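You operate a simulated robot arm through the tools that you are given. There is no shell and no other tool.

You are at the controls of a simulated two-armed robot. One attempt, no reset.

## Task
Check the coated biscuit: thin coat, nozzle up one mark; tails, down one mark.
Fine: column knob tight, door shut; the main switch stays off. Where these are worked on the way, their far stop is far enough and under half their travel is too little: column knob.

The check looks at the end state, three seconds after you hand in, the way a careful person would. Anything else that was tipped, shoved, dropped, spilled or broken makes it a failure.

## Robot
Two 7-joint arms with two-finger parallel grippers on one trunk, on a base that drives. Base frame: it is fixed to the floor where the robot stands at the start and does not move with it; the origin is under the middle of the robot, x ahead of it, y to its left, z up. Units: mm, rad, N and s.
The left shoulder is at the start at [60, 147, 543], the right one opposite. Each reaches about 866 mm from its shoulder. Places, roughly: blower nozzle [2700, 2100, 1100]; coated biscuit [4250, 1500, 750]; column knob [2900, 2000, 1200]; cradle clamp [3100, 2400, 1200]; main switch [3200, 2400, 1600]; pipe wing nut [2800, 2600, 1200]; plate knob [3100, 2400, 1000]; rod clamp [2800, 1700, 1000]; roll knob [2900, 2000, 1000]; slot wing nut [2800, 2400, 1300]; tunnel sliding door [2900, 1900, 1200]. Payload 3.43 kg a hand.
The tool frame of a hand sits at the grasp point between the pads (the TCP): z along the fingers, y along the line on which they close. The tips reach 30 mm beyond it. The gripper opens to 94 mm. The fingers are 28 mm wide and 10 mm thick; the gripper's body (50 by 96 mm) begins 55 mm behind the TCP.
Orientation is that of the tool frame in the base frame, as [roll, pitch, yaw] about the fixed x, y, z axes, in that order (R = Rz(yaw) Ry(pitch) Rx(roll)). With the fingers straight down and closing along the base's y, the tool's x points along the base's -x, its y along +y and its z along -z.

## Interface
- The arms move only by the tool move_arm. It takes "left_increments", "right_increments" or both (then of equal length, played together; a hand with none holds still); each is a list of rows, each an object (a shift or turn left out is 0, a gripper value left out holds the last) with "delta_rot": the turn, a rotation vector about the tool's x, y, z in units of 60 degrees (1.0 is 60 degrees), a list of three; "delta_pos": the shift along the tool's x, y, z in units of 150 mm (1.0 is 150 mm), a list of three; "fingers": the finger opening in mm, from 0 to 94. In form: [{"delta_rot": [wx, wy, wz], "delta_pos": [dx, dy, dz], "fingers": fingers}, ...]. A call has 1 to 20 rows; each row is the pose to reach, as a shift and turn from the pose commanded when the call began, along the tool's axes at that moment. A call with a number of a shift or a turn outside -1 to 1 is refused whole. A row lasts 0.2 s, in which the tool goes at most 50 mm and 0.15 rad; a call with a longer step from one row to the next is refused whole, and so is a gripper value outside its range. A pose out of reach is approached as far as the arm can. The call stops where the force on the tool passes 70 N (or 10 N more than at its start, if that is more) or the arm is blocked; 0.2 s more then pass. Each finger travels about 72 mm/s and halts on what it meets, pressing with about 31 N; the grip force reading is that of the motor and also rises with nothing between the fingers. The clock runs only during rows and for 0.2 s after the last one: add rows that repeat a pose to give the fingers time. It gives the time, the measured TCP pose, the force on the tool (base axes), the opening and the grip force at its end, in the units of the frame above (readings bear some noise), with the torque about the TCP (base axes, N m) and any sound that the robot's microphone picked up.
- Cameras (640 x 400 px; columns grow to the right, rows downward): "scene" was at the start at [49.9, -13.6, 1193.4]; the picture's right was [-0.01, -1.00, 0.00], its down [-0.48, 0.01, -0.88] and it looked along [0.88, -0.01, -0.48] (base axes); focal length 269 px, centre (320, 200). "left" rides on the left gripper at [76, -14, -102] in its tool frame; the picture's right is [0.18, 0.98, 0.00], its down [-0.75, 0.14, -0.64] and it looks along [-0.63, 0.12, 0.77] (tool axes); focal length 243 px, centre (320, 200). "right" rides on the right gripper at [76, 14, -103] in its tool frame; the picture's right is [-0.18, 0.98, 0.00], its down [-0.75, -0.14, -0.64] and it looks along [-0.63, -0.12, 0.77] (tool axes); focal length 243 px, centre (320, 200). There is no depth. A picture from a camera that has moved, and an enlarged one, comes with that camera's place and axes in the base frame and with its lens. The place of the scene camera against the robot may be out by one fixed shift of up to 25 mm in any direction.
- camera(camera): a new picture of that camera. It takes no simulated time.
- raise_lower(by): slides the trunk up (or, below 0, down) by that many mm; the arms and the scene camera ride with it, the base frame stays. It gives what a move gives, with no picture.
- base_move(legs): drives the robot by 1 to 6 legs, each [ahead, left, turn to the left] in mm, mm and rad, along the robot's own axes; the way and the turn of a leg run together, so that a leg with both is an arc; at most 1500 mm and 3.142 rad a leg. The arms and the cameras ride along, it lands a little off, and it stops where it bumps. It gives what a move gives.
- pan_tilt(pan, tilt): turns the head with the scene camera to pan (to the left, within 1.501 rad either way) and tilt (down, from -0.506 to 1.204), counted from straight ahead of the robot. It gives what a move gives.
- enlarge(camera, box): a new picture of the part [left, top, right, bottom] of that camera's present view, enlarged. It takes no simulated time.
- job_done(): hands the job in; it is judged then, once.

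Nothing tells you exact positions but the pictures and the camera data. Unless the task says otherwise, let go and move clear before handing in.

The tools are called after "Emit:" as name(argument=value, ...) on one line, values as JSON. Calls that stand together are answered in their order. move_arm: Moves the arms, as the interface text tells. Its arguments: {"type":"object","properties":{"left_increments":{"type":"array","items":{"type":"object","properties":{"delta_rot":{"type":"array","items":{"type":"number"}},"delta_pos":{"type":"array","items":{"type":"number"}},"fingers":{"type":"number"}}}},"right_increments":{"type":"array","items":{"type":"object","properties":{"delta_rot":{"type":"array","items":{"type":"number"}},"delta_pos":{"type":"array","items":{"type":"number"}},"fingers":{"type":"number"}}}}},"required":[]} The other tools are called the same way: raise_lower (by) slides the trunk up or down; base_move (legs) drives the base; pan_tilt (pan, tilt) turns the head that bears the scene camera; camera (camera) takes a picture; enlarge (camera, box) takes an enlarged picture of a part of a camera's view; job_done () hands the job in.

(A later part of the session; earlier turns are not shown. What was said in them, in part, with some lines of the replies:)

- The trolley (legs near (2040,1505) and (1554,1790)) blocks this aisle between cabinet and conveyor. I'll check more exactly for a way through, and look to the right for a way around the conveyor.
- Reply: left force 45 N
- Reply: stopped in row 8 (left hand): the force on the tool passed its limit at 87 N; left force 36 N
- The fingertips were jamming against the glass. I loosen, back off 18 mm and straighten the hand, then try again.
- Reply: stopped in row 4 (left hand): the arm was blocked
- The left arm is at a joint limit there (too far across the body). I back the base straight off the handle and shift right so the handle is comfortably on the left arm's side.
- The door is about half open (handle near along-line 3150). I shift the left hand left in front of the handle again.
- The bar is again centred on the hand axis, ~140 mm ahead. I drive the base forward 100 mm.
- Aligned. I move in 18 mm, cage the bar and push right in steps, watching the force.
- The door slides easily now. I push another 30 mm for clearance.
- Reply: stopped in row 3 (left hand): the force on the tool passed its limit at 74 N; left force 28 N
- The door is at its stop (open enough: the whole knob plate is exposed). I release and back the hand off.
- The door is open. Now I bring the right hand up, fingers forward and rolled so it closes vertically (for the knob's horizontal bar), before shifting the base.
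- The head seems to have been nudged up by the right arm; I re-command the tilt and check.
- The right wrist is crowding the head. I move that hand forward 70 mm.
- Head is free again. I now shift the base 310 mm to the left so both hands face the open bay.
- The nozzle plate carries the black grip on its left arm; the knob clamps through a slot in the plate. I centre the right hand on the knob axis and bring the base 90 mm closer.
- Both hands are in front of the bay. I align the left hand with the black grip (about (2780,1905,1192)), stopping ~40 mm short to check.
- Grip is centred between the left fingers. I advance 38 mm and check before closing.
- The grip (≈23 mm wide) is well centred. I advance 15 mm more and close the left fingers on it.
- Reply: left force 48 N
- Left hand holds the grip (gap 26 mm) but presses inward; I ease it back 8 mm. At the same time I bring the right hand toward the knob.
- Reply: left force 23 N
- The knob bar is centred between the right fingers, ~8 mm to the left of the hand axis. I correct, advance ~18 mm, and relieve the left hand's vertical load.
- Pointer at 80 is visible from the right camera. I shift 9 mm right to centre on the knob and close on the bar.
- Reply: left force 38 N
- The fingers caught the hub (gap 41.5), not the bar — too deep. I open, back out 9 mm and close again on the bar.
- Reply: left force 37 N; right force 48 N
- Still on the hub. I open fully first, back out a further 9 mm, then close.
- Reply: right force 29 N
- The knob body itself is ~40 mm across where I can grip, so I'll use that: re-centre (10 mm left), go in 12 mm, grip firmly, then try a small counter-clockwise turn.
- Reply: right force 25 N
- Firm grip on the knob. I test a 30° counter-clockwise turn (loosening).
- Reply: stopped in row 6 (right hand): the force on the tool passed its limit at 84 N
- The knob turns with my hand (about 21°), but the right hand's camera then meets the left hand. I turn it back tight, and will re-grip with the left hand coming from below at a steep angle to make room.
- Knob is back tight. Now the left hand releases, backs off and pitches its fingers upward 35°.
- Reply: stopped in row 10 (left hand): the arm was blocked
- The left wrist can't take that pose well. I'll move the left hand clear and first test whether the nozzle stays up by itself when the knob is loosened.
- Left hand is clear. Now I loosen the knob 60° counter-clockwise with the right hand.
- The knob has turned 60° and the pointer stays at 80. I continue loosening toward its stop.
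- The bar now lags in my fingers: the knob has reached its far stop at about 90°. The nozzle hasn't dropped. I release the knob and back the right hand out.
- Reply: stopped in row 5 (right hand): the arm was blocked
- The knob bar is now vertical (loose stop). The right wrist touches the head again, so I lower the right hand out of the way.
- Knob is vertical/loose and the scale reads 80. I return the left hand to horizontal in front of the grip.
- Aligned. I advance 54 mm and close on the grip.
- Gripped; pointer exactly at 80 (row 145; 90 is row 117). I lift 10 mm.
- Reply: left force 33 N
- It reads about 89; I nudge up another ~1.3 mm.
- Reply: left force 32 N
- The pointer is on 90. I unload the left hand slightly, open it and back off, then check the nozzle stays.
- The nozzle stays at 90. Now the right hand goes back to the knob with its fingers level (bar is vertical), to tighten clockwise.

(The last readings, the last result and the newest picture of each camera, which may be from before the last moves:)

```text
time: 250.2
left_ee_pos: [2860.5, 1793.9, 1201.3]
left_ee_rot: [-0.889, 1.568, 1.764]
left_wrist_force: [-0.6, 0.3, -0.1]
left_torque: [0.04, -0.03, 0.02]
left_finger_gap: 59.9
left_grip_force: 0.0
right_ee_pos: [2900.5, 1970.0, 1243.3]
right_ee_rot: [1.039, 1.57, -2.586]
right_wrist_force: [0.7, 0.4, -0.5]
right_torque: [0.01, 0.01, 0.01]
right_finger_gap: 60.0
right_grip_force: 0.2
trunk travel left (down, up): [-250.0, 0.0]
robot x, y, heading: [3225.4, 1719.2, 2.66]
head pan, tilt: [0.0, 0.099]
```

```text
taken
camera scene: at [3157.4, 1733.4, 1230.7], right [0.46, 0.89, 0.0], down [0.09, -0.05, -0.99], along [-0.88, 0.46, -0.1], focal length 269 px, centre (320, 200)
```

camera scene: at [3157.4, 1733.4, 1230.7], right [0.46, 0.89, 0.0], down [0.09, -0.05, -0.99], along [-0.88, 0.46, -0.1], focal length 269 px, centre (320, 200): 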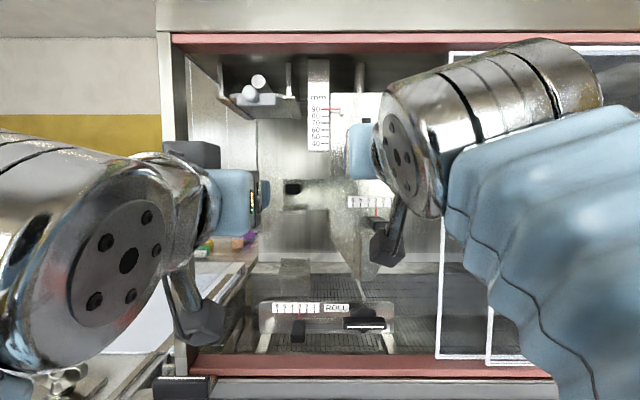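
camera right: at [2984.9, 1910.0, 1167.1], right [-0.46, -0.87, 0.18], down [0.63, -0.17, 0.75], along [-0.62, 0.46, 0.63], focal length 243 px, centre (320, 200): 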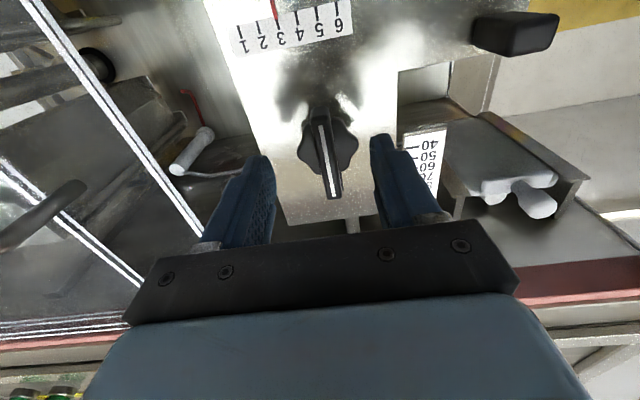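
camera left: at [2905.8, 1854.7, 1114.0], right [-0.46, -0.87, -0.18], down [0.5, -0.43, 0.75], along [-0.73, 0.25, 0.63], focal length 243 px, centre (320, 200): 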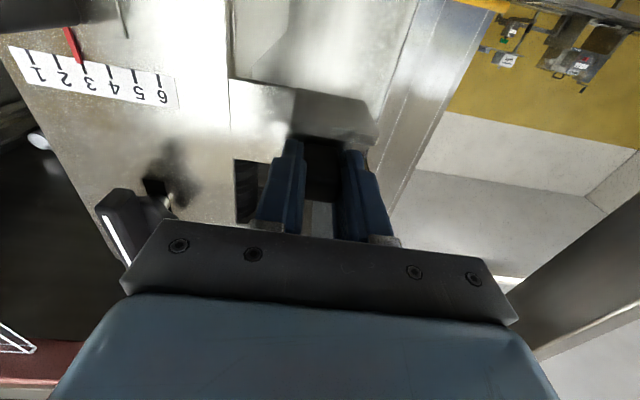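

The knob bar is centred between the right fingers. I advance, grip it, and move the left hand a bit further away.

Emit:
move_arm(right_increments=[{"delta_pos": [-0.035, 0.012, 0.1], "fingers": 60}, {"delta_pos": [-0.035, 0.012, 0.25], "fingers": 60}, {"delta_pos": [-0.035, 0.012, 0.25], "fingers": 44}, {"delta_pos": [-0.035, 0.012, 0.25], "fingers": 28}, {"delta_pos": [-0.035, 0.012, 0.25], "fingers": 5}, {"delta_pos": [-0.035, 0.012, 0.25], "fingers": 5}], left_increments=[{"delta_pos": [0.1, 0, -0.1]}, {"delta_pos": [0.2, 0, -0.2]}, {"delta_pos": [0.3, 0, -0.3]}, {"delta_pos": [0.4, 0, -0.4]}, {"delta_pos": [0.4, 0, -0.4]}, {"delta_pos": [0.4, 0, -0.4]}])

Emit:
camera(camera="right")

```text
time: 251.7
left_ee_pos: [2911.1, 1763.3, 1142.4]
left_ee_rot: [-0.994, 1.569, 1.662]
left_wrist_force: [-0.4, -0.3, -0.2]
left_torque: [0.02, 0.03, -0.02]
left_finger_gap: 60.0
left_grip_force: 0.0
right_ee_pos: [2865.3, 1985.1, 1247.9]
right_ee_rot: [-0.938, 1.569, 1.718]
right_wrist_force: [-2.5, -5.4, -0.8]
right_torque: [0.0, -0.04, 0.39]
right_finger_gap: 41.7
right_grip_force: 45.2
trunk travel left (down, up): [-250.0, 0.0]
robot x, y, heading: [3225.1, 1720.3, 2.66]
head pan, tilt: [0.0, 0.099]
```

```text
taken
camera right: at [2950.0, 1924.3, 1171.9], right [-0.46, -0.87, 0.18], down [0.63, -0.18, 0.75], along [-0.62, 0.46, 0.63], focal length 243 px, centre (320, 200)
```

right: 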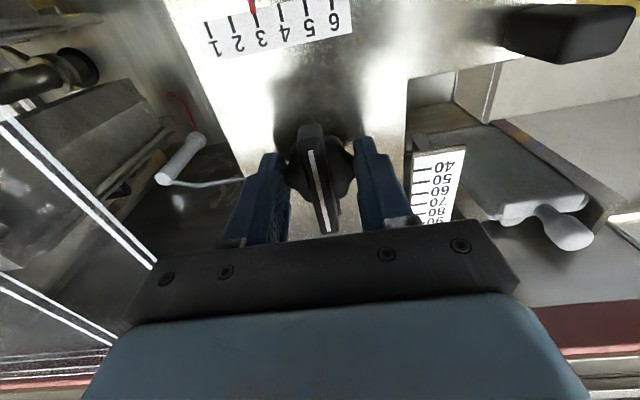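

Gripped. I turn clockwise 60°, then the remaining ~35° to its stop.

Emit:
move_arm(right_increments=[{"delta_rot": [0, 0, 0.1], "fingers": 5}, {"delta_rot": [0, 0, 0.2]}, {"delta_rot": [0, 0, 0.3]}, {"delta_rot": [0, 0, 0.4]}, {"delta_rot": [0, 0, 0.5]}, {"delta_rot": [0, 0, 0.6]}, {"delta_rot": [0, 0, 0.7]}, {"delta_rot": [0, 0, 0.8]}, {"delta_rot": [0, 0, 0.9]}, {"delta_rot": [0, 0, 1.0]}])

Emit:
move_arm(right_increments=[{"delta_rot": [0, 0, 0.1], "fingers": 5}, {"delta_rot": [0, 0, 0.2]}, {"delta_rot": [0, 0, 0.3]}, {"delta_rot": [0, 0, 0.4]}, {"delta_rot": [0, 0, 0.5]}, {"delta_rot": [0, 0, 0.58]}, {"delta_rot": [0, 0, 0.64]}])

Emit:
camera(camera="right")

Emit:
enlarge(camera="scene", box=[290, 80, 410, 180])

```text
time: 253.8
left_ee_pos: [2910.0, 1762.9, 1142.7]
left_ee_rot: [-1.335, 1.567, 1.32]
left_wrist_force: [0.3, -1.2, 0.1]
left_torque: [-0.05, 0.0, -0.01]
left_finger_gap: 60.0
left_grip_force: 0.0
right_ee_pos: [2863.8, 1983.9, 1249.8]
right_ee_rot: [1.567, 0.524, -2.058]
right_wrist_force: [-14.7, -8.4, 17.5]
right_torque: [0.17, 0.23, 0.35]
right_finger_gap: 41.5
right_grip_force: 45.1
trunk travel left (down, up): [-250.0, 0.0]
robot x, y, heading: [3226.0, 1716.6, 2.662]
head pan, tilt: [0.0, 0.099]
```

```text
time: 255.4
left_ee_pos: [2910.5, 1761.9, 1143.4]
left_ee_rot: [-1.375, 1.566, 1.282]
left_wrist_force: [0.1, 0.5, 0.5]
left_torque: [0.01, -0.02, 0.01]
left_finger_gap: 60.2
left_grip_force: 0.1
right_ee_pos: [2863.7, 1983.0, 1250.1]
right_ee_rot: [1.562, -0.145, -2.056]
right_wrist_force: [-24.0, -8.8, 37.0]
right_torque: [0.28, 0.37, -0.07]
right_finger_gap: 41.0
right_grip_force: 45.1
trunk travel left (down, up): [-250.0, 0.0]
robot x, y, heading: [3221.7, 1717.1, 2.658]
head pan, tilt: [0.0, 0.099]
```

```text
taken
camera right: at [2922.0, 1869.8, 1274.7], right [0.16, 0.28, 0.95], down [0.9, 0.34, -0.25], along [-0.4, 0.9, -0.2], focal length 243 px, centre (320, 200)
```

right: 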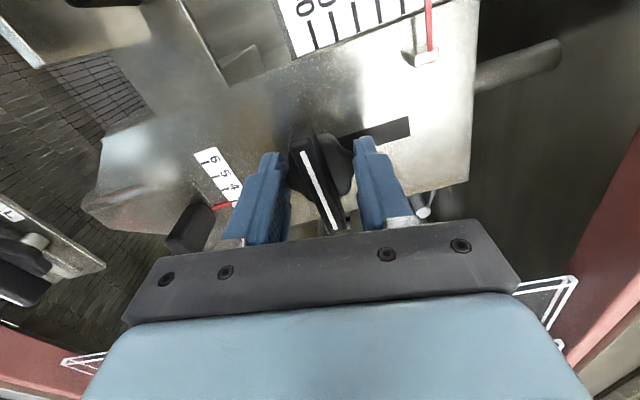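

```text
4.00 times, centred on (350, 130) of scene
camera zoom: at [3155.8, 1730.9, 1230.9], right [0.46, 0.89, 0.0], down [0.09, -0.04, -0.99], along [-0.88, 0.46, -0.1], focal length 1075 px, centre (200, 480)
```

zoom: 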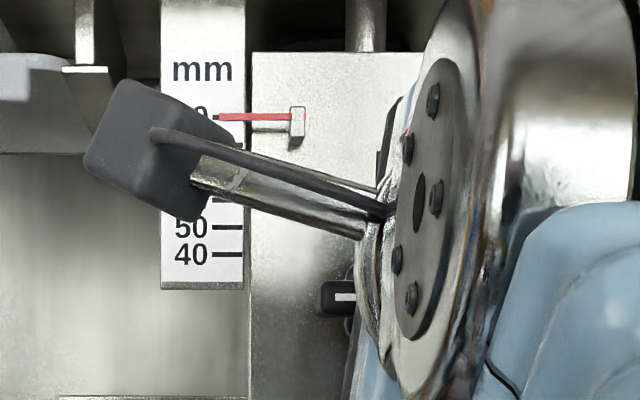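

The knob is back at its tight stop (bar horizontal, hand slipped slightly past). I release it and back out.

Emit:
move_arm(right_increments=[{"fingers": 60}, {"fingers": 60}, {"delta_pos": [0, 0, -0.15]}, {"delta_pos": [0, 0, -0.35]}])

Emit:
camera(camera="right")

Emit:
camera(camera="scene")

```text
time: 256.6
left_ee_pos: [2911.5, 1764.3, 1143.2]
left_ee_rot: [-0.248, 1.569, 2.408]
left_wrist_force: [0.6, -0.7, -0.9]
left_torque: [0.02, 0.0, 0.03]
left_finger_gap: 59.9
left_grip_force: 0.1
right_ee_pos: [2903.4, 2041.1, 1232.2]
right_ee_rot: [1.63, -0.179, -2.197]
right_wrist_force: [1.0, 0.5, -0.5]
right_torque: [0.0, 0.0, 0.02]
right_finger_gap: 59.9
right_grip_force: 0.0
trunk travel left (down, up): [-250.0, 0.0]
robot x, y, heading: [3223.2, 1719.2, 2.657]
head pan, tilt: [0.0, 0.099]
stopped in row 4 (right hand): the arm was blocked; the commanded pose is now the measured one
```

```text
taken
camera right: at [2945.2, 1924.1, 1265.9], right [0.16, 0.32, 0.93], down [0.95, 0.2, -0.23], along [-0.27, 0.92, -0.27], focal length 243 px, centre (320, 200)
```

right: 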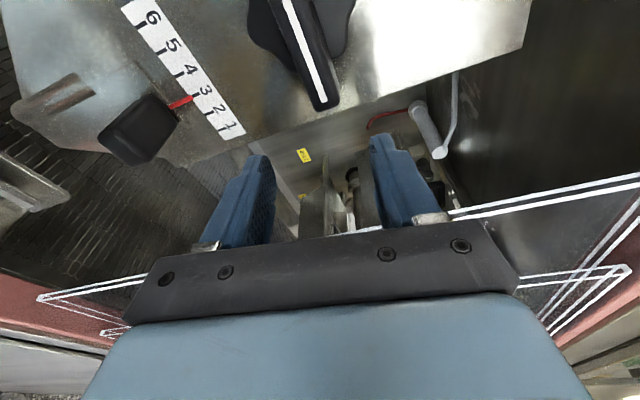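

```text
taken
camera scene: at [3157.6, 1733.6, 1230.7], right [0.46, 0.89, 0.0], down [0.09, -0.05, -1.0], along [-0.88, 0.46, -0.1], focal length 269 px, centre (320, 200)
```

scene: 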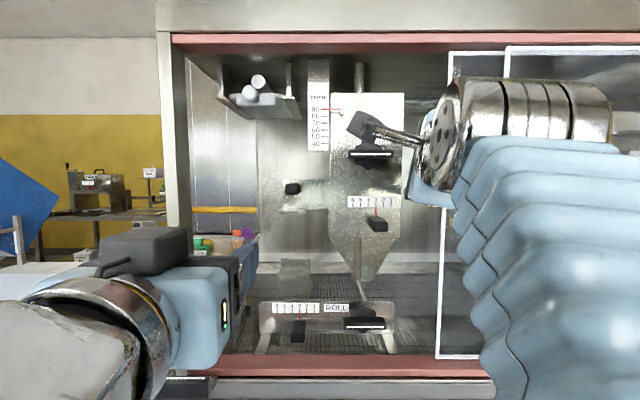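

The arm hit a limit and slid sideways toward the door edge. I shift the hand back left a little, then pull out with the base.

Emit:
move_arm(right_increments=[{"delta_pos": [0.12, 0, 0]}, {"delta_pos": [0.24, 0, 0]}, {"delta_pos": [0.3, 0, 0]}])

Emit:
base_move(legs=[[-130, 0, 0]])

Emit:
camera(camera="scene")

Emit:
enlarge(camera="scene", box=[270, 80, 430, 220])

```text
time: 257.4
left_ee_pos: [2911.7, 1765.1, 1143.4]
left_ee_rot: [-0.664, 1.57, 1.99]
left_wrist_force: [0.5, -0.7, -0.3]
left_torque: [-0.01, 0.03, -0.02]
left_finger_gap: 59.8
left_grip_force: 0.1
right_ee_pos: [2877.0, 2002.8, 1241.1]
right_ee_rot: [1.63, -0.176, -2.194]
right_wrist_force: [0.9, -1.0, -1.0]
right_torque: [0.01, 0.04, -0.02]
right_finger_gap: 60.1
right_grip_force: 0.1
trunk travel left (down, up): [-250.0, 0.0]
robot x, y, heading: [3221.9, 1714.4, 2.659]
head pan, tilt: [0.0, 0.099]
```

```text
time: 258.7
left_ee_pos: [3027.2, 1704.6, 1142.3]
left_ee_rot: [-0.74, 1.568, 1.916]
left_wrist_force: [0.6, 0.8, -0.3]
left_torque: [0.01, -0.01, -0.01]
left_finger_gap: 60.1
left_grip_force: 0.1
right_ee_pos: [2992.5, 1942.6, 1239.6]
right_ee_rot: [1.63, -0.177, -2.195]
right_wrist_force: [-0.2, -0.2, 0.7]
right_torque: [-0.03, 0.03, -0.01]
right_finger_gap: 60.1
right_grip_force: 0.0
trunk travel left (down, up): [-250.0, 0.0]
robot x, y, heading: [3337.2, 1655.3, 2.656]
head pan, tilt: [0.0, 0.099]
```

```text
taken
camera scene: at [3273.2, 1672.9, 1230.7], right [0.46, 0.89, 0.0], down [0.09, -0.05, -0.99], along [-0.88, 0.46, -0.1], focal length 269 px, centre (320, 200)
```

scene: 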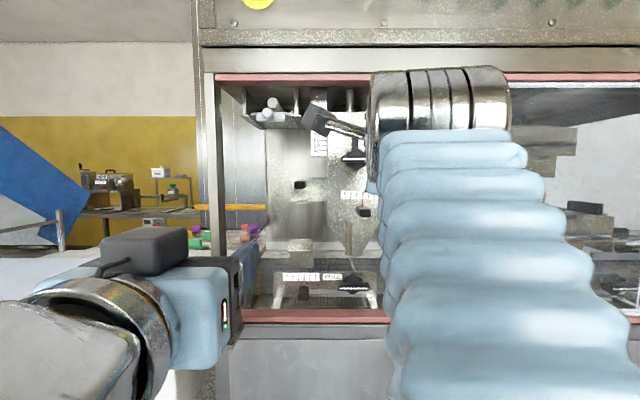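

```text
2.86 times, centred on (350, 150) of scene
camera zoom: at [3273.2, 1672.9, 1230.7], right [0.46, 0.89, 0.0], down [0.09, -0.05, -0.99], along [-0.88, 0.46, -0.1], focal length 768 px, centre (234, 343)
```

zoom: 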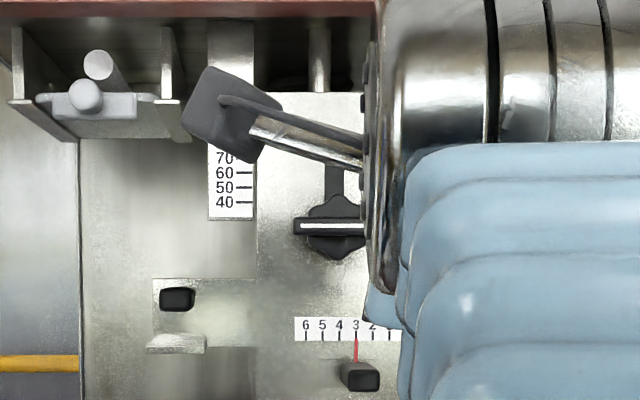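

Knob bar horizontal (tight), nozzle at the 90 mark. Next I close the door. First I lower the right hand out of the way.

Emit:
move_arm(right_increments=[{"delta_pos": [0, -0.2, 0]}, {"delta_pos": [0, -0.45, 0]}, {"delta_pos": [0, -0.7, 0]}, {"delta_pos": [0, -1.0, 0]}])

Emit:
move_arm(right_increments=[{"delta_pos": [0, -0.2, 0]}, {"delta_pos": [0, -0.45, 0]}, {"delta_pos": [0, -0.7, 0]}, {"delta_pos": [0, -1.0, 0]}])

Emit:
camera(camera="scene")

Emit:
enlarge(camera="scene", box=[290, 80, 390, 180])

```text
time: 259.5
left_ee_pos: [3027.7, 1703.7, 1143.6]
left_ee_rot: [-0.383, 1.568, 2.27]
left_wrist_force: [-0.3, 0.6, 1.2]
left_torque: [-0.02, 0.04, 0.0]
left_finger_gap: 60.1
left_grip_force: 0.0
right_ee_pos: [2991.1, 2046.1, 1122.8]
right_ee_rot: [1.737, -0.257, -2.362]
right_wrist_force: [-3.2, -2.8, 0.5]
right_torque: [0.12, -0.11, 0.02]
right_finger_gap: 59.7
right_grip_force: 0.0
trunk travel left (down, up): [-250.0, 0.0]
robot x, y, heading: [3341.2, 1654.1, 2.66]
head pan, tilt: [0.0, 0.099]
stopped in row 3 (right hand): the arm was blocked; the commanded pose is now the measured one
```

```text
time: 259.9
left_ee_pos: [3028.7, 1696.5, 1144.4]
left_ee_rot: [-0.715, 1.561, 1.945]
left_wrist_force: [-0.8, 0.7, 0.6]
left_torque: [0.05, -0.01, -0.01]
left_finger_gap: 59.9
left_grip_force: 0.1
right_ee_pos: [2987.8, 2048.2, 1117.1]
right_ee_rot: [1.707, -0.264, -2.365]
right_wrist_force: [7.0, -47.6, 19.1]
right_torque: [2.34, 0.08, -0.77]
right_finger_gap: 63.8
right_grip_force: 3.6
trunk travel left (down, up): [-250.0, 0.0]
robot x, y, heading: [3338.1, 1657.2, 2.66]
head pan, tilt: [0.0, 0.099]
stopped in row 2 (right hand): the force on the tool passed its limit at 88 N (the readings are from after the stop); the commanded pose is now the measured one
```

```text
taken
camera scene: at [3274.6, 1664.4, 1231.3], right [0.46, 0.89, 0.01], down [0.09, -0.04, -1.0], along [-0.88, 0.46, -0.1], focal length 269 px, centre (320, 200)
```

scene: 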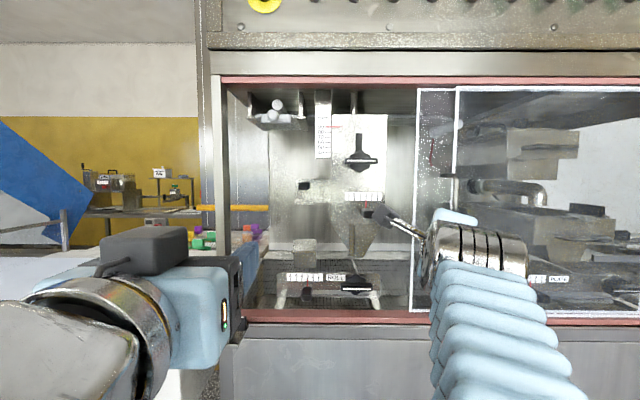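

```text
4.00 times, centred on (340, 130) of scene
camera zoom: at [3274.6, 1664.4, 1231.3], right [0.46, 0.89, 0.01], down [0.09, -0.04, -1.0], along [-0.88, 0.46, -0.1], focal length 1075 px, centre (240, 480)
```

zoom: 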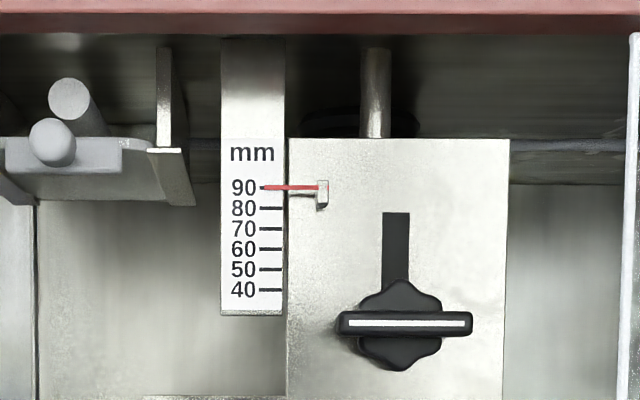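

Knob tight and pointer at 90 confirmed. The right hand brushed the door handle, so I back the base off 120 mm before rearranging that arm.

Emit:
base_move(legs=[[-120, 0, 0]])

Emit:
camera(camera="scene")

```text
time: 260.7
left_ee_pos: [3040.1, 1693.0, 1144.0]
left_ee_rot: [-0.504, 1.568, 2.158]
left_wrist_force: [-0.1, -0.8, 0.0]
left_torque: [0.01, -0.02, -0.01]
left_finger_gap: 60.0
left_grip_force: 0.0
right_ee_pos: [2996.7, 2042.0, 1112.5]
right_ee_rot: [1.716, -0.261, -2.356]
right_wrist_force: [-2.5, -13.7, 0.7]
right_torque: [0.43, -0.05, 0.02]
right_finger_gap: 57.7
right_grip_force: 0.1
trunk travel left (down, up): [-250.0, 0.0]
robot x, y, heading: [3356.7, 1650.6, 2.669]
head pan, tilt: [0.0, 0.099]
stopped in leg 1: the force on the tool passed its limit at 85 N (the readings are from after the stop); the commanded pose is now the measured one
```

```text
taken
camera scene: at [3286.7, 1662.3, 1230.6], right [0.46, 0.89, 0.0], down [0.09, -0.04, -1.0], along [-0.88, 0.46, -0.1], focal length 269 px, centre (320, 200)
```

scene: 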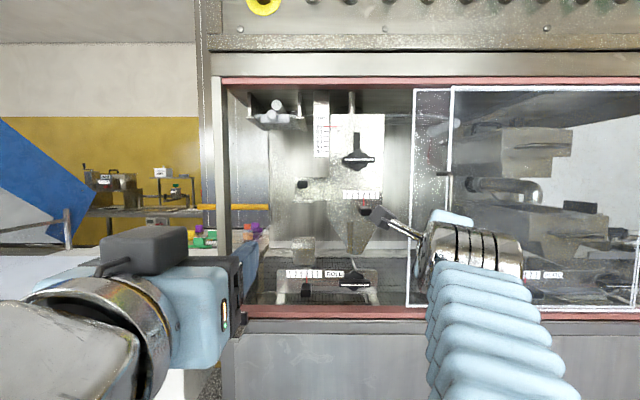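

The right hand is hooked on the handle; I check with its camera.

Emit:
camera(camera="right")

Emit:
enlarge(camera="scene", box=[360, 130, 560, 320])

Emit:
camera(camera="left")

```text
taken
camera right: at [3020.7, 1924.7, 1160.1], right [0.2, 0.4, 0.89], down [0.97, 0.04, -0.24], along [-0.14, 0.91, -0.38], focal length 243 px, centre (320, 200)
```

right: 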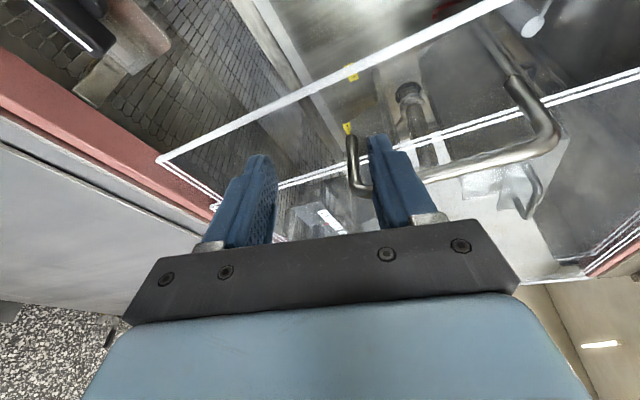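

```text
2.11 times, centred on (460, 225) of scene
camera zoom: at [3286.7, 1662.3, 1230.6], right [0.46, 0.89, 0.0], down [0.09, -0.04, -1.0], along [-0.88, 0.46, -0.1], focal length 566 px, centre (25, 147)
```

zoom: 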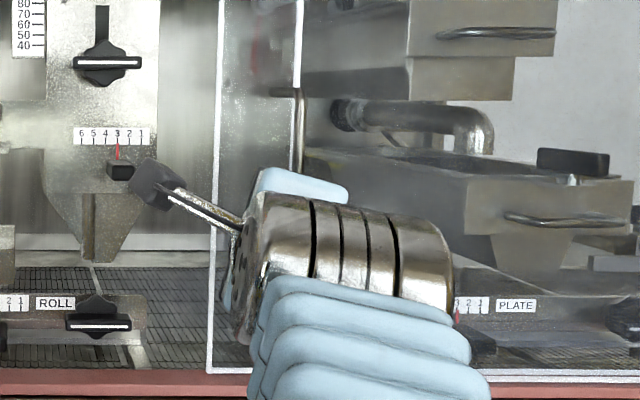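

```text
taken
camera left: at [3138.0, 1658.2, 1066.4], right [-0.46, -0.87, -0.19], down [0.5, -0.43, 0.75], along [-0.73, 0.25, 0.63], focal length 243 px, centre (320, 200)
```

left: 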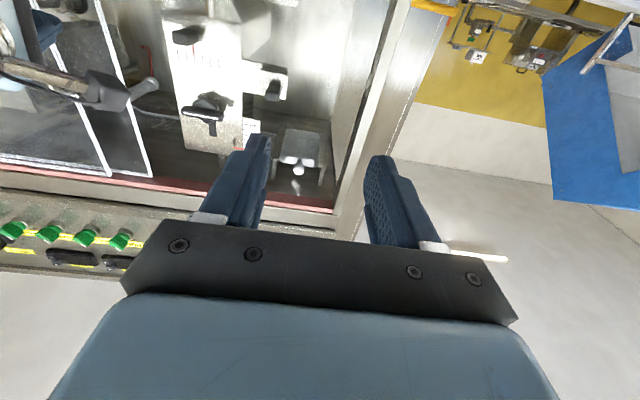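

The upper fingertip is tucked behind the handle's bar from the left. I move the base left to slide it out, then back away.

Emit:
base_move(legs=[[0, 70, 0]])

Emit:
camera(camera="right")

```text
time: 261.7
left_ee_pos: [3008.0, 1631.7, 1143.4]
left_ee_rot: [-0.077, 1.568, 2.58]
left_wrist_force: [0.4, 1.3, -0.3]
left_torque: [0.02, 0.02, 0.02]
left_finger_gap: 59.9
left_grip_force: 0.1
right_ee_pos: [2964.2, 1981.3, 1110.2]
right_ee_rot: [1.717, -0.263, -2.358]
right_wrist_force: [0.3, -0.3, -0.4]
right_torque: [-0.01, -0.01, 0.03]
right_finger_gap: 59.8
right_grip_force: 0.1
trunk travel left (down, up): [-250.0, 0.0]
robot x, y, heading: [3321.4, 1590.4, 2.661]
head pan, tilt: [0.0, 0.099]
```

```text
taken
camera right: at [2988.9, 1864.9, 1159.7], right [0.2, 0.41, 0.89], down [0.97, 0.04, -0.24], along [-0.13, 0.91, -0.39], focal length 243 px, centre (320, 200)
```

right: 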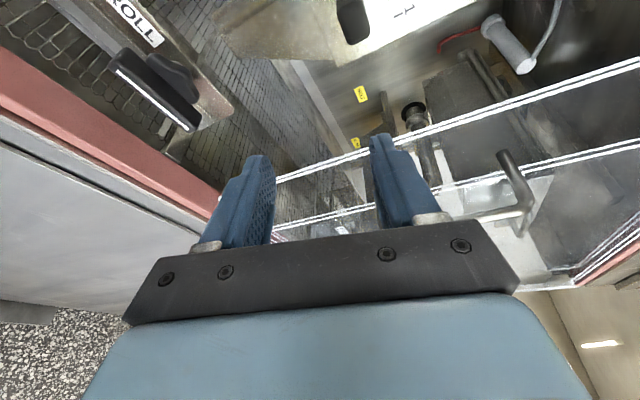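

Free. I back off and roll the right hand back to neutral.

Emit:
base_move(legs=[[-110, 0, 0]])

Emit:
move_arm(right_increments=[{"delta_rot": [0, 0, -0.12], "fingers": 30}, {"delta_rot": [0, 0, -0.24]}, {"delta_rot": [0, 0, -0.36]}, {"delta_rot": [0, 0, -0.48]}, {"delta_rot": [0, 0, -0.6]}, {"delta_rot": [0, 0, -0.72]}, {"delta_rot": [0, 0, -0.84]}, {"delta_rot": [0, 0, -0.96]}])

Emit:
move_arm(right_increments=[{"delta_rot": [0, 0, -0.12]}, {"delta_rot": [0, 0, -0.24]}, {"delta_rot": [0, 0, -0.36]}, {"delta_rot": [0, 0, -0.48]}, {"delta_rot": [0, 0, -0.6]}])

Emit:
camera(camera="scene")

```text
time: 262.9
left_ee_pos: [3106.2, 1580.6, 1144.3]
left_ee_rot: [-0.196, 1.568, 2.462]
left_wrist_force: [-0.7, -0.4, 0.3]
left_torque: [-0.02, 0.01, -0.02]
left_finger_gap: 60.0
left_grip_force: 0.0
right_ee_pos: [3063.0, 1932.4, 1111.8]
right_ee_rot: [1.716, -0.261, -2.357]
right_wrist_force: [0.0, -0.6, 0.0]
right_torque: [0.0, -0.01, -0.02]
right_finger_gap: 59.8
right_grip_force: 0.1
trunk travel left (down, up): [-250.0, 0.0]
robot x, y, heading: [3419.8, 1533.3, 2.665]
head pan, tilt: [0.0, 0.099]
```

```text
time: 264.7
left_ee_pos: [3107.3, 1580.9, 1142.7]
left_ee_rot: [-0.12, 1.57, 2.542]
left_wrist_force: [-0.2, 0.9, 0.4]
left_torque: [0.03, -0.02, -0.01]
left_finger_gap: 59.7
left_grip_force: 0.0
right_ee_pos: [3061.3, 1928.1, 1111.4]
right_ee_rot: [1.759, 0.735, -2.188]
right_wrist_force: [0.6, 0.1, -0.5]
right_torque: [-0.02, -0.02, 0.02]
right_finger_gap: 30.1
right_grip_force: 0.1
trunk travel left (down, up): [-250.0, 0.0]
robot x, y, heading: [3423.2, 1535.1, 2.664]
head pan, tilt: [0.0, 0.099]
```

```text
time: 265.9
left_ee_pos: [3106.0, 1581.6, 1143.2]
left_ee_rot: [-0.16, 1.57, 2.498]
left_wrist_force: [0.2, 0.2, 1.1]
left_torque: [0.01, 0.01, -0.01]
left_finger_gap: 59.8
left_grip_force: 0.1
right_ee_pos: [3062.8, 1931.1, 1110.7]
right_ee_rot: [2.196, 1.327, -1.708]
right_wrist_force: [0.9, -0.3, -0.1]
right_torque: [-0.02, 0.01, 0.0]
right_finger_gap: 30.1
right_grip_force: 0.1
trunk travel left (down, up): [-250.0, 0.0]
robot x, y, heading: [3418.8, 1531.4, 2.665]
head pan, tilt: [0.0, 0.099]
```

```text
taken
camera scene: at [3352.8, 1550.8, 1230.7], right [0.46, 0.89, 0.0], down [0.09, -0.05, -1.0], along [-0.88, 0.46, -0.1], focal length 269 px, centre (320, 200)
```

scene: 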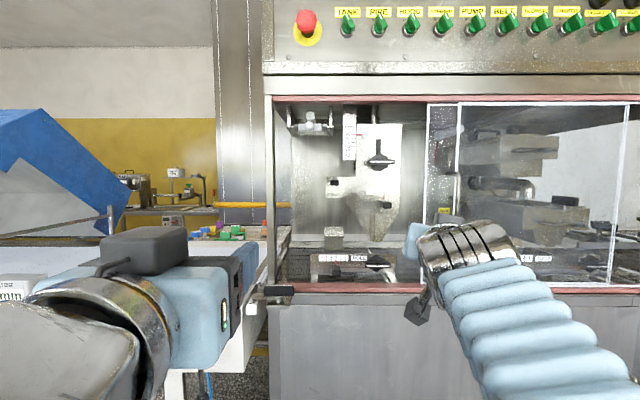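

The right hand is free and neutral. I align it in front of the door handle to pull the door shut to the left.

Emit:
move_arm(right_increments=[{"delta_pos": [-0.12, -0.09, 0.06], "delta_rot": [-0.05, -0.02, -0.04], "fingers": 44}, {"delta_pos": [-0.24, -0.17, 0.12], "delta_rot": [-0.1, -0.04, -0.08]}, {"delta_pos": [-0.36, -0.26, 0.18], "delta_rot": [-0.16, -0.065, -0.125]}, {"delta_pos": [-0.48, -0.35, 0.24], "delta_rot": [-0.21, -0.087, -0.165]}, {"delta_pos": [-0.593, -0.431, 0.297], "delta_rot": [-0.262, -0.109, -0.206]}, {"delta_pos": [-0.593, -0.431, 0.297], "delta_rot": [-0.262, -0.109, -0.206]}])

Emit:
camera(camera="right")

Emit:
camera(camera="scene")

```text
time: 267.3
left_ee_pos: [3106.6, 1581.0, 1143.6]
left_ee_rot: [-0.066, 1.569, 2.594]
left_wrist_force: [-0.2, -0.1, 0.4]
left_torque: [0.02, 0.0, 0.02]
left_finger_gap: 60.1
left_grip_force: 0.0
right_ee_pos: [3078.2, 2027.7, 1177.7]
right_ee_rot: [1.6, 1.567, -2.031]
right_wrist_force: [0.0, 0.3, -0.5]
right_torque: [0.01, 0.01, 0.02]
right_finger_gap: 43.9
right_grip_force: 0.1
trunk travel left (down, up): [-250.0, 0.0]
robot x, y, heading: [3420.8, 1532.8, 2.661]
head pan, tilt: [0.0, 0.099]
```

```text
taken
camera right: at [3163.5, 1966.8, 1101.5], right [-0.46, -0.87, 0.19], down [0.63, -0.17, 0.75], along [-0.62, 0.47, 0.63], focal length 243 px, centre (320, 200)
```

right: 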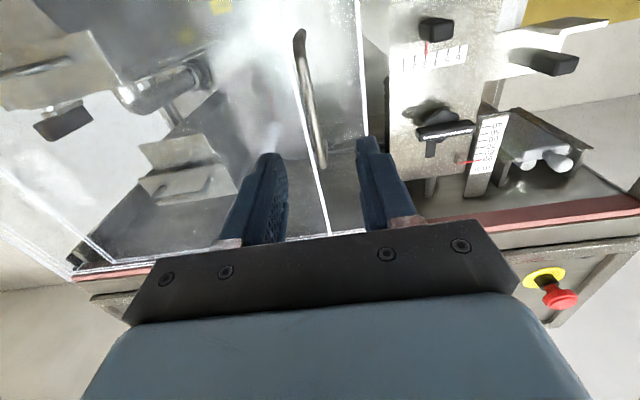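

```text
taken
camera scene: at [3352.8, 1551.1, 1230.7], right [0.46, 0.89, 0.0], down [0.09, -0.05, -0.99], along [-0.88, 0.46, -0.1], focal length 269 px, centre (320, 200)
```

scene: 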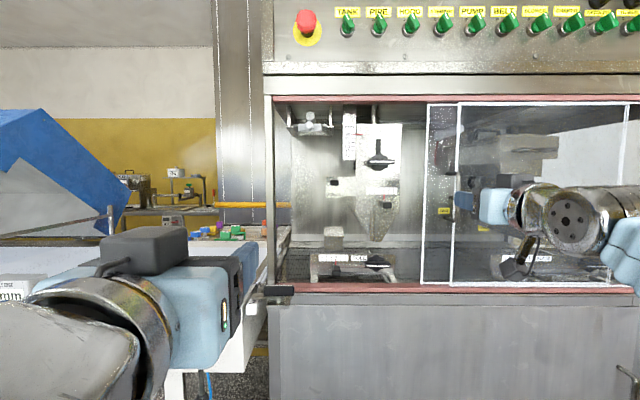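

The bar is ~15 mm right of the hand axis. I shift right 13 mm and drive the base in 80 mm.

Emit:
move_arm(right_increments=[{"delta_pos": [0, -0.05, 0], "fingers": 40}, {"delta_pos": [0, -0.09, 0], "fingers": 40}])

Emit:
base_move(legs=[[75, 0, 0]])

Emit:
camera(camera="right")

```text
time: 267.9
left_ee_pos: [3107.4, 1581.2, 1143.4]
left_ee_rot: [-0.129, 1.567, 2.53]
left_wrist_force: [-0.3, 0.0, -0.1]
left_torque: [0.0, 0.02, 0.02]
left_finger_gap: 60.0
left_grip_force: 0.0
right_ee_pos: [3083.4, 2039.7, 1177.9]
right_ee_rot: [1.572, 1.568, -2.057]
right_wrist_force: [-0.2, -0.1, 1.0]
right_torque: [0.0, 0.01, 0.04]
right_finger_gap: 40.2
right_grip_force: 0.1
trunk travel left (down, up): [-250.0, 0.0]
robot x, y, heading: [3423.3, 1539.2, 2.668]
head pan, tilt: [0.0, 0.099]
```

```text
time: 268.9
left_ee_pos: [3040.4, 1615.0, 1143.3]
left_ee_rot: [-0.121, 1.57, 2.538]
left_wrist_force: [-0.8, 1.1, 0.3]
left_torque: [0.0, -0.01, 0.03]
left_finger_gap: 60.1
left_grip_force: 0.0
right_ee_pos: [3017.9, 2073.3, 1177.4]
right_ee_rot: [1.537, 1.567, -2.089]
right_wrist_force: [0.2, 0.0, 0.1]
right_torque: [-0.02, 0.01, -0.01]
right_finger_gap: 40.0
right_grip_force: 0.0
trunk travel left (down, up): [-250.0, 0.0]
robot x, y, heading: [3352.9, 1565.4, 2.66]
head pan, tilt: [0.0, 0.099]
```

```text
taken
camera right: at [3102.9, 2012.5, 1101.6], right [-0.46, -0.87, 0.19], down [0.63, -0.17, 0.75], along [-0.62, 0.46, 0.63], focal length 243 px, centre (320, 200)
```

right: 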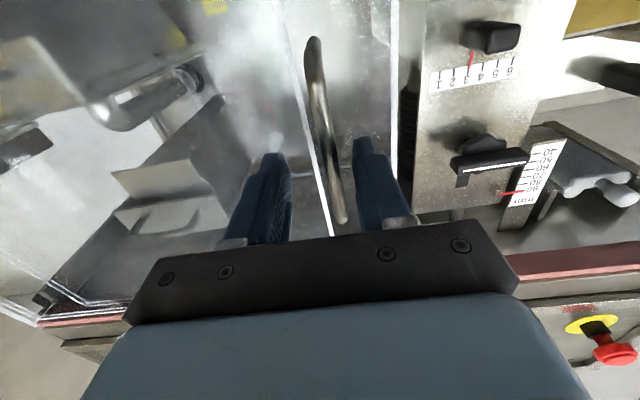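

Good; the bar is between the fingers. I move in 21 mm and pull the door left in steps.

Emit:
move_arm(right_increments=[{"delta_pos": [0, 0.02, 0.07]}, {"delta_pos": [0, 0.02, 0.14]}, {"delta_pos": [0, 0.02, 0.14], "fingers": 26}, {"delta_pos": [0, 0.1, 0.14], "fingers": 26}, {"delta_pos": [0, 0.22, 0.14]}, {"delta_pos": [0, 0.34, 0.14]}, {"delta_pos": [0, 0.46, 0.14]}])

Emit:
camera(camera="right")

Emit:
camera(camera="scene")

```text
time: 270.5
left_ee_pos: [3040.8, 1614.7, 1143.4]
left_ee_rot: [0.083, 1.568, 2.744]
left_wrist_force: [-0.1, 0.5, -0.4]
left_torque: [0.03, 0.01, -0.01]
left_finger_gap: 60.0
left_grip_force: 0.1
right_ee_pos: [2967.1, 2022.2, 1178.8]
right_ee_rot: [1.645, 1.566, -1.982]
right_wrist_force: [1.8, 2.9, 0.3]
right_torque: [0.03, 0.01, 0.02]
right_finger_gap: 28.0
right_grip_force: 2.2
trunk travel left (down, up): [-250.0, 0.0]
robot x, y, heading: [3350.7, 1566.2, 2.662]
head pan, tilt: [0.0, 0.099]
```

```text
taken
camera right: at [3051.7, 1961.7, 1102.5], right [-0.46, -0.87, 0.19], down [0.63, -0.17, 0.75], along [-0.62, 0.47, 0.63], focal length 243 px, centre (320, 200)
```

right: 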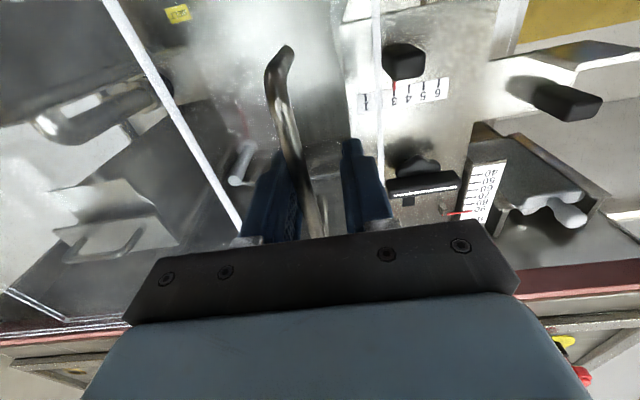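

```text
taken
camera scene: at [3286.3, 1585.8, 1230.7], right [0.46, 0.89, 0.0], down [0.09, -0.05, -0.99], along [-0.88, 0.46, -0.1], focal length 269 px, centre (320, 200)
```

scene: 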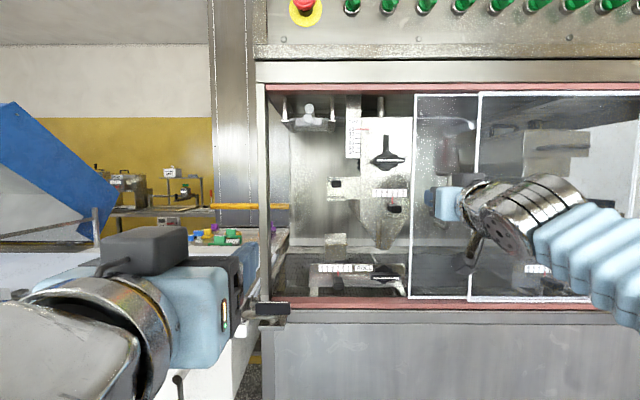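

The door is following. I continue pulling left.

Emit:
move_arm(right_increments=[{"delta_pos": [0, 0.12, 0]}, {"delta_pos": [0, 0.25, 0]}, {"delta_pos": [0, 0.38, 0]}, {"delta_pos": [0, 0.51, 0]}, {"delta_pos": [0, 0.64, 0]}, {"delta_pos": [0, 0.77, 0]}, {"delta_pos": [0, 0.9, 0]}, {"delta_pos": [0, 1.0, 0]}])

Emit:
camera(camera="right")

Emit:
camera(camera="scene")

```text
time: 272.3
left_ee_pos: [3039.7, 1615.6, 1143.3]
left_ee_rot: [-3.134, 1.571, -0.472]
left_wrist_force: [0.3, -0.2, 0.2]
left_torque: [-0.02, -0.02, 0.0]
left_finger_gap: 60.1
left_grip_force: 0.1
right_ee_pos: [2897.1, 1887.8, 1177.9]
right_ee_rot: [1.528, 1.567, -2.1]
right_wrist_force: [0.6, 2.9, 0.3]
right_torque: [0.04, 0.01, 0.0]
right_finger_gap: 27.4
right_grip_force: 1.2
trunk travel left (down, up): [-250.0, 0.0]
robot x, y, heading: [3352.0, 1572.1, 2.664]
head pan, tilt: [0.0, 0.099]
```

```text
taken
camera right: at [2981.5, 1828.5, 1102.4], right [-0.46, -0.87, 0.19], down [0.64, -0.17, 0.75], along [-0.62, 0.46, 0.63], focal length 243 px, centre (320, 200)
```

right: 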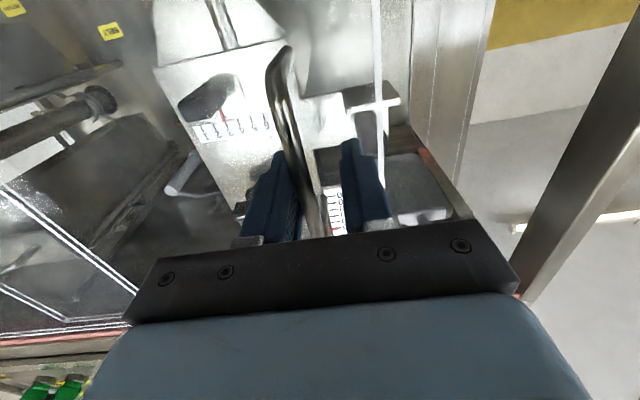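

```text
taken
camera scene: at [3286.2, 1585.6, 1230.7], right [0.46, 0.89, 0.0], down [0.09, -0.05, -0.99], along [-0.88, 0.46, -0.1], focal length 269 px, centre (320, 200)
```

scene: 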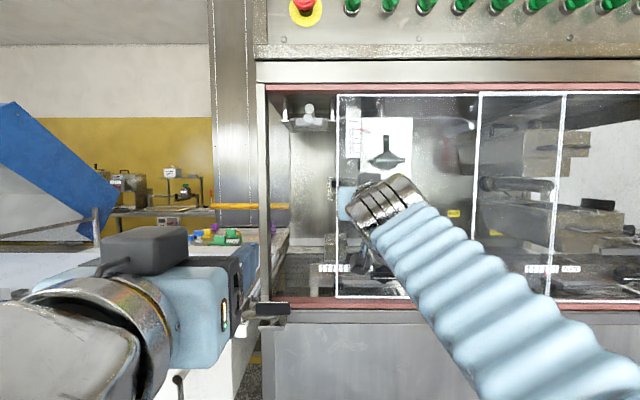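

Nearly there; ~135 mm remain. I let the base shift left 80 mm with the hand holding, then finish with the arm.

Emit:
base_move(legs=[[0, 80, 0]])

Emit:
camera(camera="right")

```text
time: 273.4
left_ee_pos: [3003.5, 1544.3, 1144.2]
left_ee_rot: [-0.086, 1.568, 2.575]
left_wrist_force: [-0.4, 0.5, 0.0]
left_torque: [0.0, 0.01, 0.02]
left_finger_gap: 60.2
left_grip_force: 0.1
right_ee_pos: [2861.6, 1819.5, 1178.0]
right_ee_rot: [1.454, 1.568, -2.172]
right_wrist_force: [0.1, 0.2, 0.0]
right_torque: [0.02, -0.05, 0.02]
right_finger_gap: 25.9
right_grip_force: 0.1
trunk travel left (down, up): [-250.0, 0.0]
robot x, y, heading: [3312.8, 1502.1, 2.662]
head pan, tilt: [0.0, 0.099]
```

```text
taken
camera right: at [2945.6, 1758.1, 1102.6], right [-0.46, -0.87, 0.19], down [0.64, -0.17, 0.75], along [-0.62, 0.46, 0.63], focal length 243 px, centre (320, 200)
```

right: 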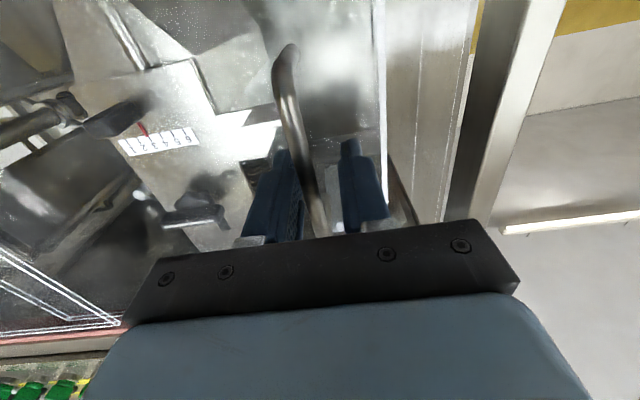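

About 57 mm left. I finish closing with the arm, slowly, until it meets the stop.

Emit:
move_arm(right_increments=[{"delta_pos": [0, 0.1, 0]}, {"delta_pos": [0, 0.2, 0]}, {"delta_pos": [0, 0.28, 0]}, {"delta_pos": [0, 0.34, 0]}, {"delta_pos": [0, 0.38, 0]}, {"delta_pos": [0, 0.42, 0]}, {"delta_pos": [0, 0.45, 0]}])

Emit:
camera(camera="right")

Emit:
camera(camera="scene")

```text
time: 275.0
left_ee_pos: [3006.1, 1547.5, 1144.5]
left_ee_rot: [0.819, 1.566, -2.804]
left_wrist_force: [0.0, 0.5, -0.4]
left_torque: [0.04, 0.0, 0.01]
left_finger_gap: 60.0
left_grip_force: 0.1
right_ee_pos: [2830.6, 1766.0, 1177.5]
right_ee_rot: [1.839, 1.563, -1.796]
right_wrist_force: [19.5, 20.4, -4.7]
right_torque: [0.02, -0.29, -0.04]
right_finger_gap: 41.6
right_grip_force: 13.6
trunk travel left (down, up): [-250.0, 0.0]
robot x, y, heading: [3319.4, 1497.1, 2.662]
head pan, tilt: [0.0, 0.099]
```

```text
taken
camera right: at [2915.8, 1703.9, 1102.5], right [-0.46, -0.86, 0.19], down [0.63, -0.17, 0.75], along [-0.62, 0.47, 0.63], focal length 243 px, centre (320, 200)
```

right: 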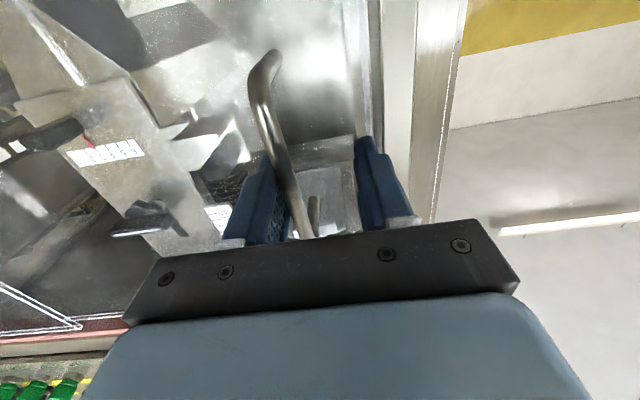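

```text
taken
camera scene: at [3252.1, 1517.7, 1230.7], right [0.46, 0.89, 0.0], down [0.09, -0.05, -1.0], along [-0.88, 0.46, -0.1], focal length 269 px, centre (320, 200)
```

scene: 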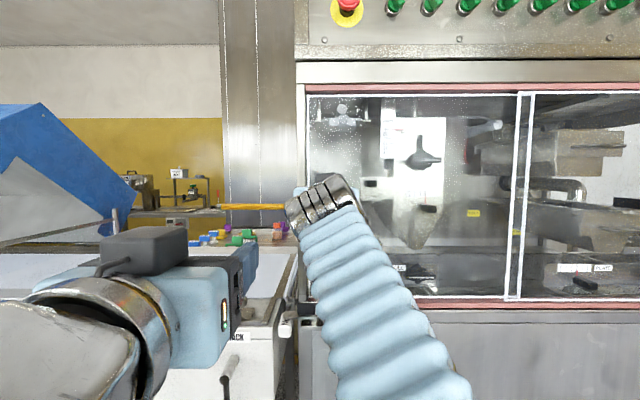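

The door is at its closed stop (handle back at its original place). I re-centre the fingers, open and back away.

Emit:
move_arm(right_increments=[{"delta_pos": [0, -0.04, 0], "fingers": 46}, {"delta_pos": [0, -0.06, 0], "fingers": 50}, {"delta_pos": [0, -0.06, -0.15], "fingers": 50}, {"delta_pos": [0, -0.06, -0.4]}, {"delta_pos": [0, -0.06, -0.6]}])

Emit:
camera(camera="right")

Emit:
camera(camera="scene")

```text
time: 276.2
left_ee_pos: [3004.4, 1544.6, 1144.1]
left_ee_rot: [-0.15, 1.567, 2.511]
left_wrist_force: [-0.9, 0.2, 0.1]
left_torque: [-0.04, 0.01, 0.03]
left_finger_gap: 60.0
left_grip_force: 0.0
right_ee_pos: [2912.6, 1723.4, 1178.8]
right_ee_rot: [1.356, 1.568, -2.271]
right_wrist_force: [-0.6, 0.3, -1.0]
right_torque: [0.02, -0.01, -0.02]
right_finger_gap: 49.9
right_grip_force: 0.0
trunk travel left (down, up): [-250.0, 0.0]
robot x, y, heading: [3316.3, 1498.3, 2.663]
head pan, tilt: [0.0, 0.099]
```

```text
taken
camera right: at [2999.0, 1663.6, 1102.3], right [-0.46, -0.87, 0.19], down [0.64, -0.17, 0.75], along [-0.62, 0.46, 0.63], focal length 243 px, centre (320, 200)
```

right: 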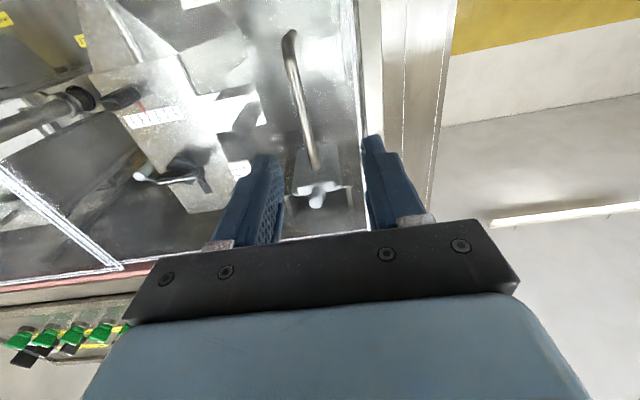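

```text
taken
camera scene: at [3249.6, 1514.7, 1230.8], right [0.46, 0.89, 0.0], down [0.09, -0.05, -0.99], along [-0.88, 0.46, -0.1], focal length 269 px, centre (320, 200)
```

scene: 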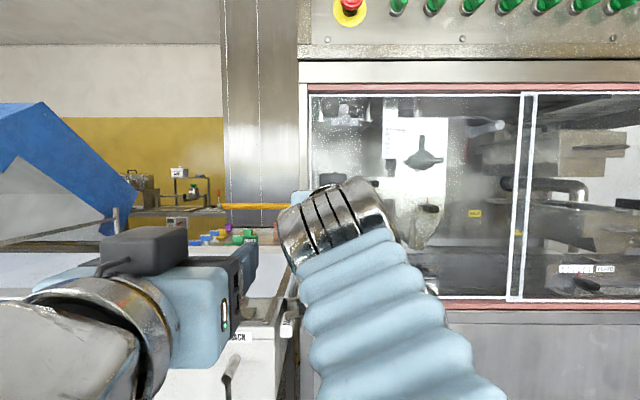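

I back off and shift right to view the whole bay for a final check.

Emit:
base_move(legs=[[-90, 0, 0], [0, -330, 0]])

Emit:
camera(camera="scene")

```text
time: 279.1
left_ee_pos: [3231.6, 1792.4, 1143.3]
left_ee_rot: [-0.244, 1.569, 2.42]
left_wrist_force: [0.0, -0.7, 0.1]
left_torque: [0.01, 0.02, -0.02]
left_finger_gap: 60.2
left_grip_force: 0.1
right_ee_pos: [3141.0, 1973.0, 1177.9]
right_ee_rot: [1.428, 1.568, -2.194]
right_wrist_force: [-1.3, 0.1, 0.5]
right_torque: [-0.02, 0.01, 0.01]
right_finger_gap: 49.9
right_grip_force: 0.0
trunk travel left (down, up): [-250.0, 0.0]
robot x, y, heading: [3543.2, 1747.9, 2.665]
head pan, tilt: [0.0, 0.099]
```

```text
taken
camera scene: at [3477.7, 1764.0, 1230.7], right [0.45, 0.89, 0.0], down [0.09, -0.05, -1.0], along [-0.89, 0.45, -0.1], focal length 269 px, centre (320, 200)
```

scene: 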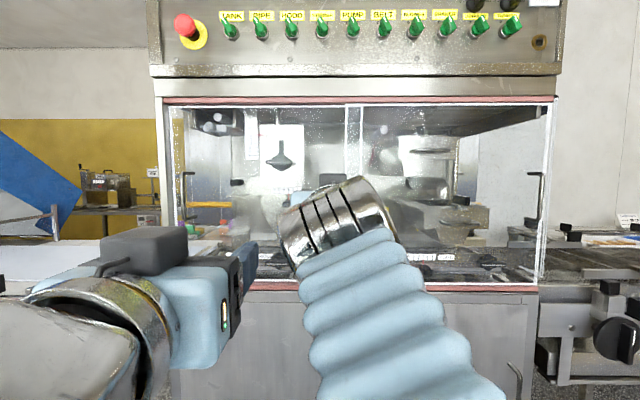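

Emit:
enlarge(camera="scene", box=[160, 95, 320, 215])

Emit:
enlarge(camera="scene", box=[235, 115, 315, 180])

Emit:
pan_tilt(pan=0.0, tilt=-0.25)

Emit:
camera(camera="scene")

```text
3.33 times, centred on (240, 155) of scene
camera zoom: at [3477.7, 1764.0, 1230.7], right [0.45, 0.89, 0.0], down [0.09, -0.05, -1.0], along [-0.89, 0.45, -0.1], focal length 896 px, centre (587, 350)
```

zoom: 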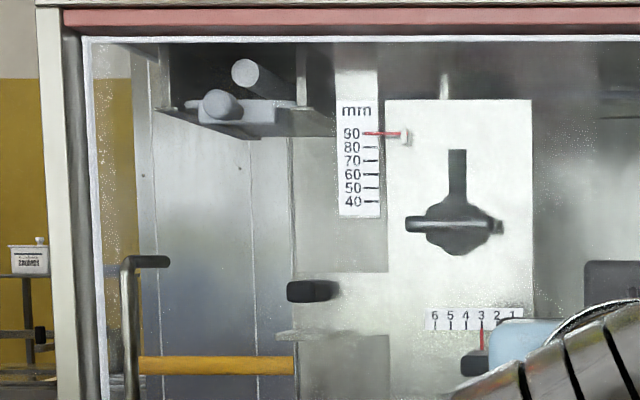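

```text
6.15 times, centred on (275, 148) of scene
camera zoom: at [3477.7, 1764.0, 1230.7], right [0.45, 0.89, 0.0], down [0.09, -0.05, -1.0], along [-0.89, 0.45, -0.1], focal length 1654 px, centre (597, 523)
```

zoom: 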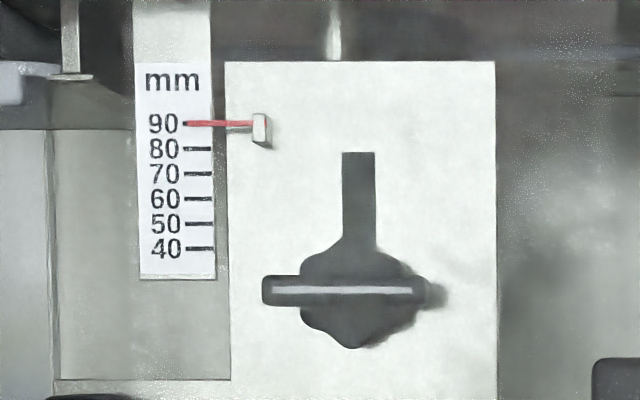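

```text
time: 279.9
left_ee_pos: [3232.0, 1792.6, 1143.5]
left_ee_rot: [-0.164, 1.569, 2.501]
left_wrist_force: [0.4, 0.7, 0.2]
left_torque: [-0.01, 0.02, -0.01]
left_finger_gap: 60.1
left_grip_force: 0.1
right_ee_pos: [3140.3, 1972.4, 1177.6]
right_ee_rot: [1.423, 1.567, -2.199]
right_wrist_force: [0.1, 0.2, 0.2]
right_torque: [0.0, -0.01, 0.0]
right_finger_gap: 50.0
right_grip_force: 0.1
trunk travel left (down, up): [-250.0, 0.0]
robot x, y, heading: [3543.4, 1747.7, 2.663]
head pan, tilt: [0.0, -0.25]
```

```text
taken
camera scene: at [3487.6, 1759.1, 1261.2], right [0.45, 0.89, 0.0], down [-0.22, 0.11, -0.97], along [-0.86, 0.44, 0.25], focal length 269 px, centre (320, 200)
```

scene: 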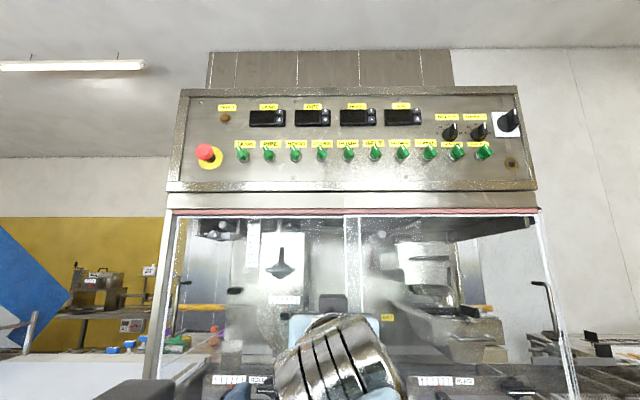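

The check is complete: the mm pointer stands on 90 (one mark up from 80), the knob bar is horizontal at its tight stop, and the door is fully shut. The main switch was not touched and both hands are clear. I hand the job in.

Emit:
job_done()

```text
The job is handed in.
```

The coat on the biscuit was thin: bare patches showed and there were no tails. I raised the blower nozzle one mark, from 80 to 90 mm, and handed the job in.

- **Nozzle:** the pointer sits on the 90 mark, and it stayed there after I tightened the knob and closed the door.
- **Column knob:** I loosened it to its far stop, about 90°, for the adjustment. I then turned it back to its tight stop, and the bar is horizontal as it was at the start.
- **Door:** the left sliding pane is closed against its stop.
- **Main switch:** I did not touch it.

While backing out, my right hand caught on the door handle and pulled at about 85 N before I slid it free. I saw no damage, and the door slid shut normally afterward. The other scales I could see looked unchanged, and both hands were clear when I handed in.
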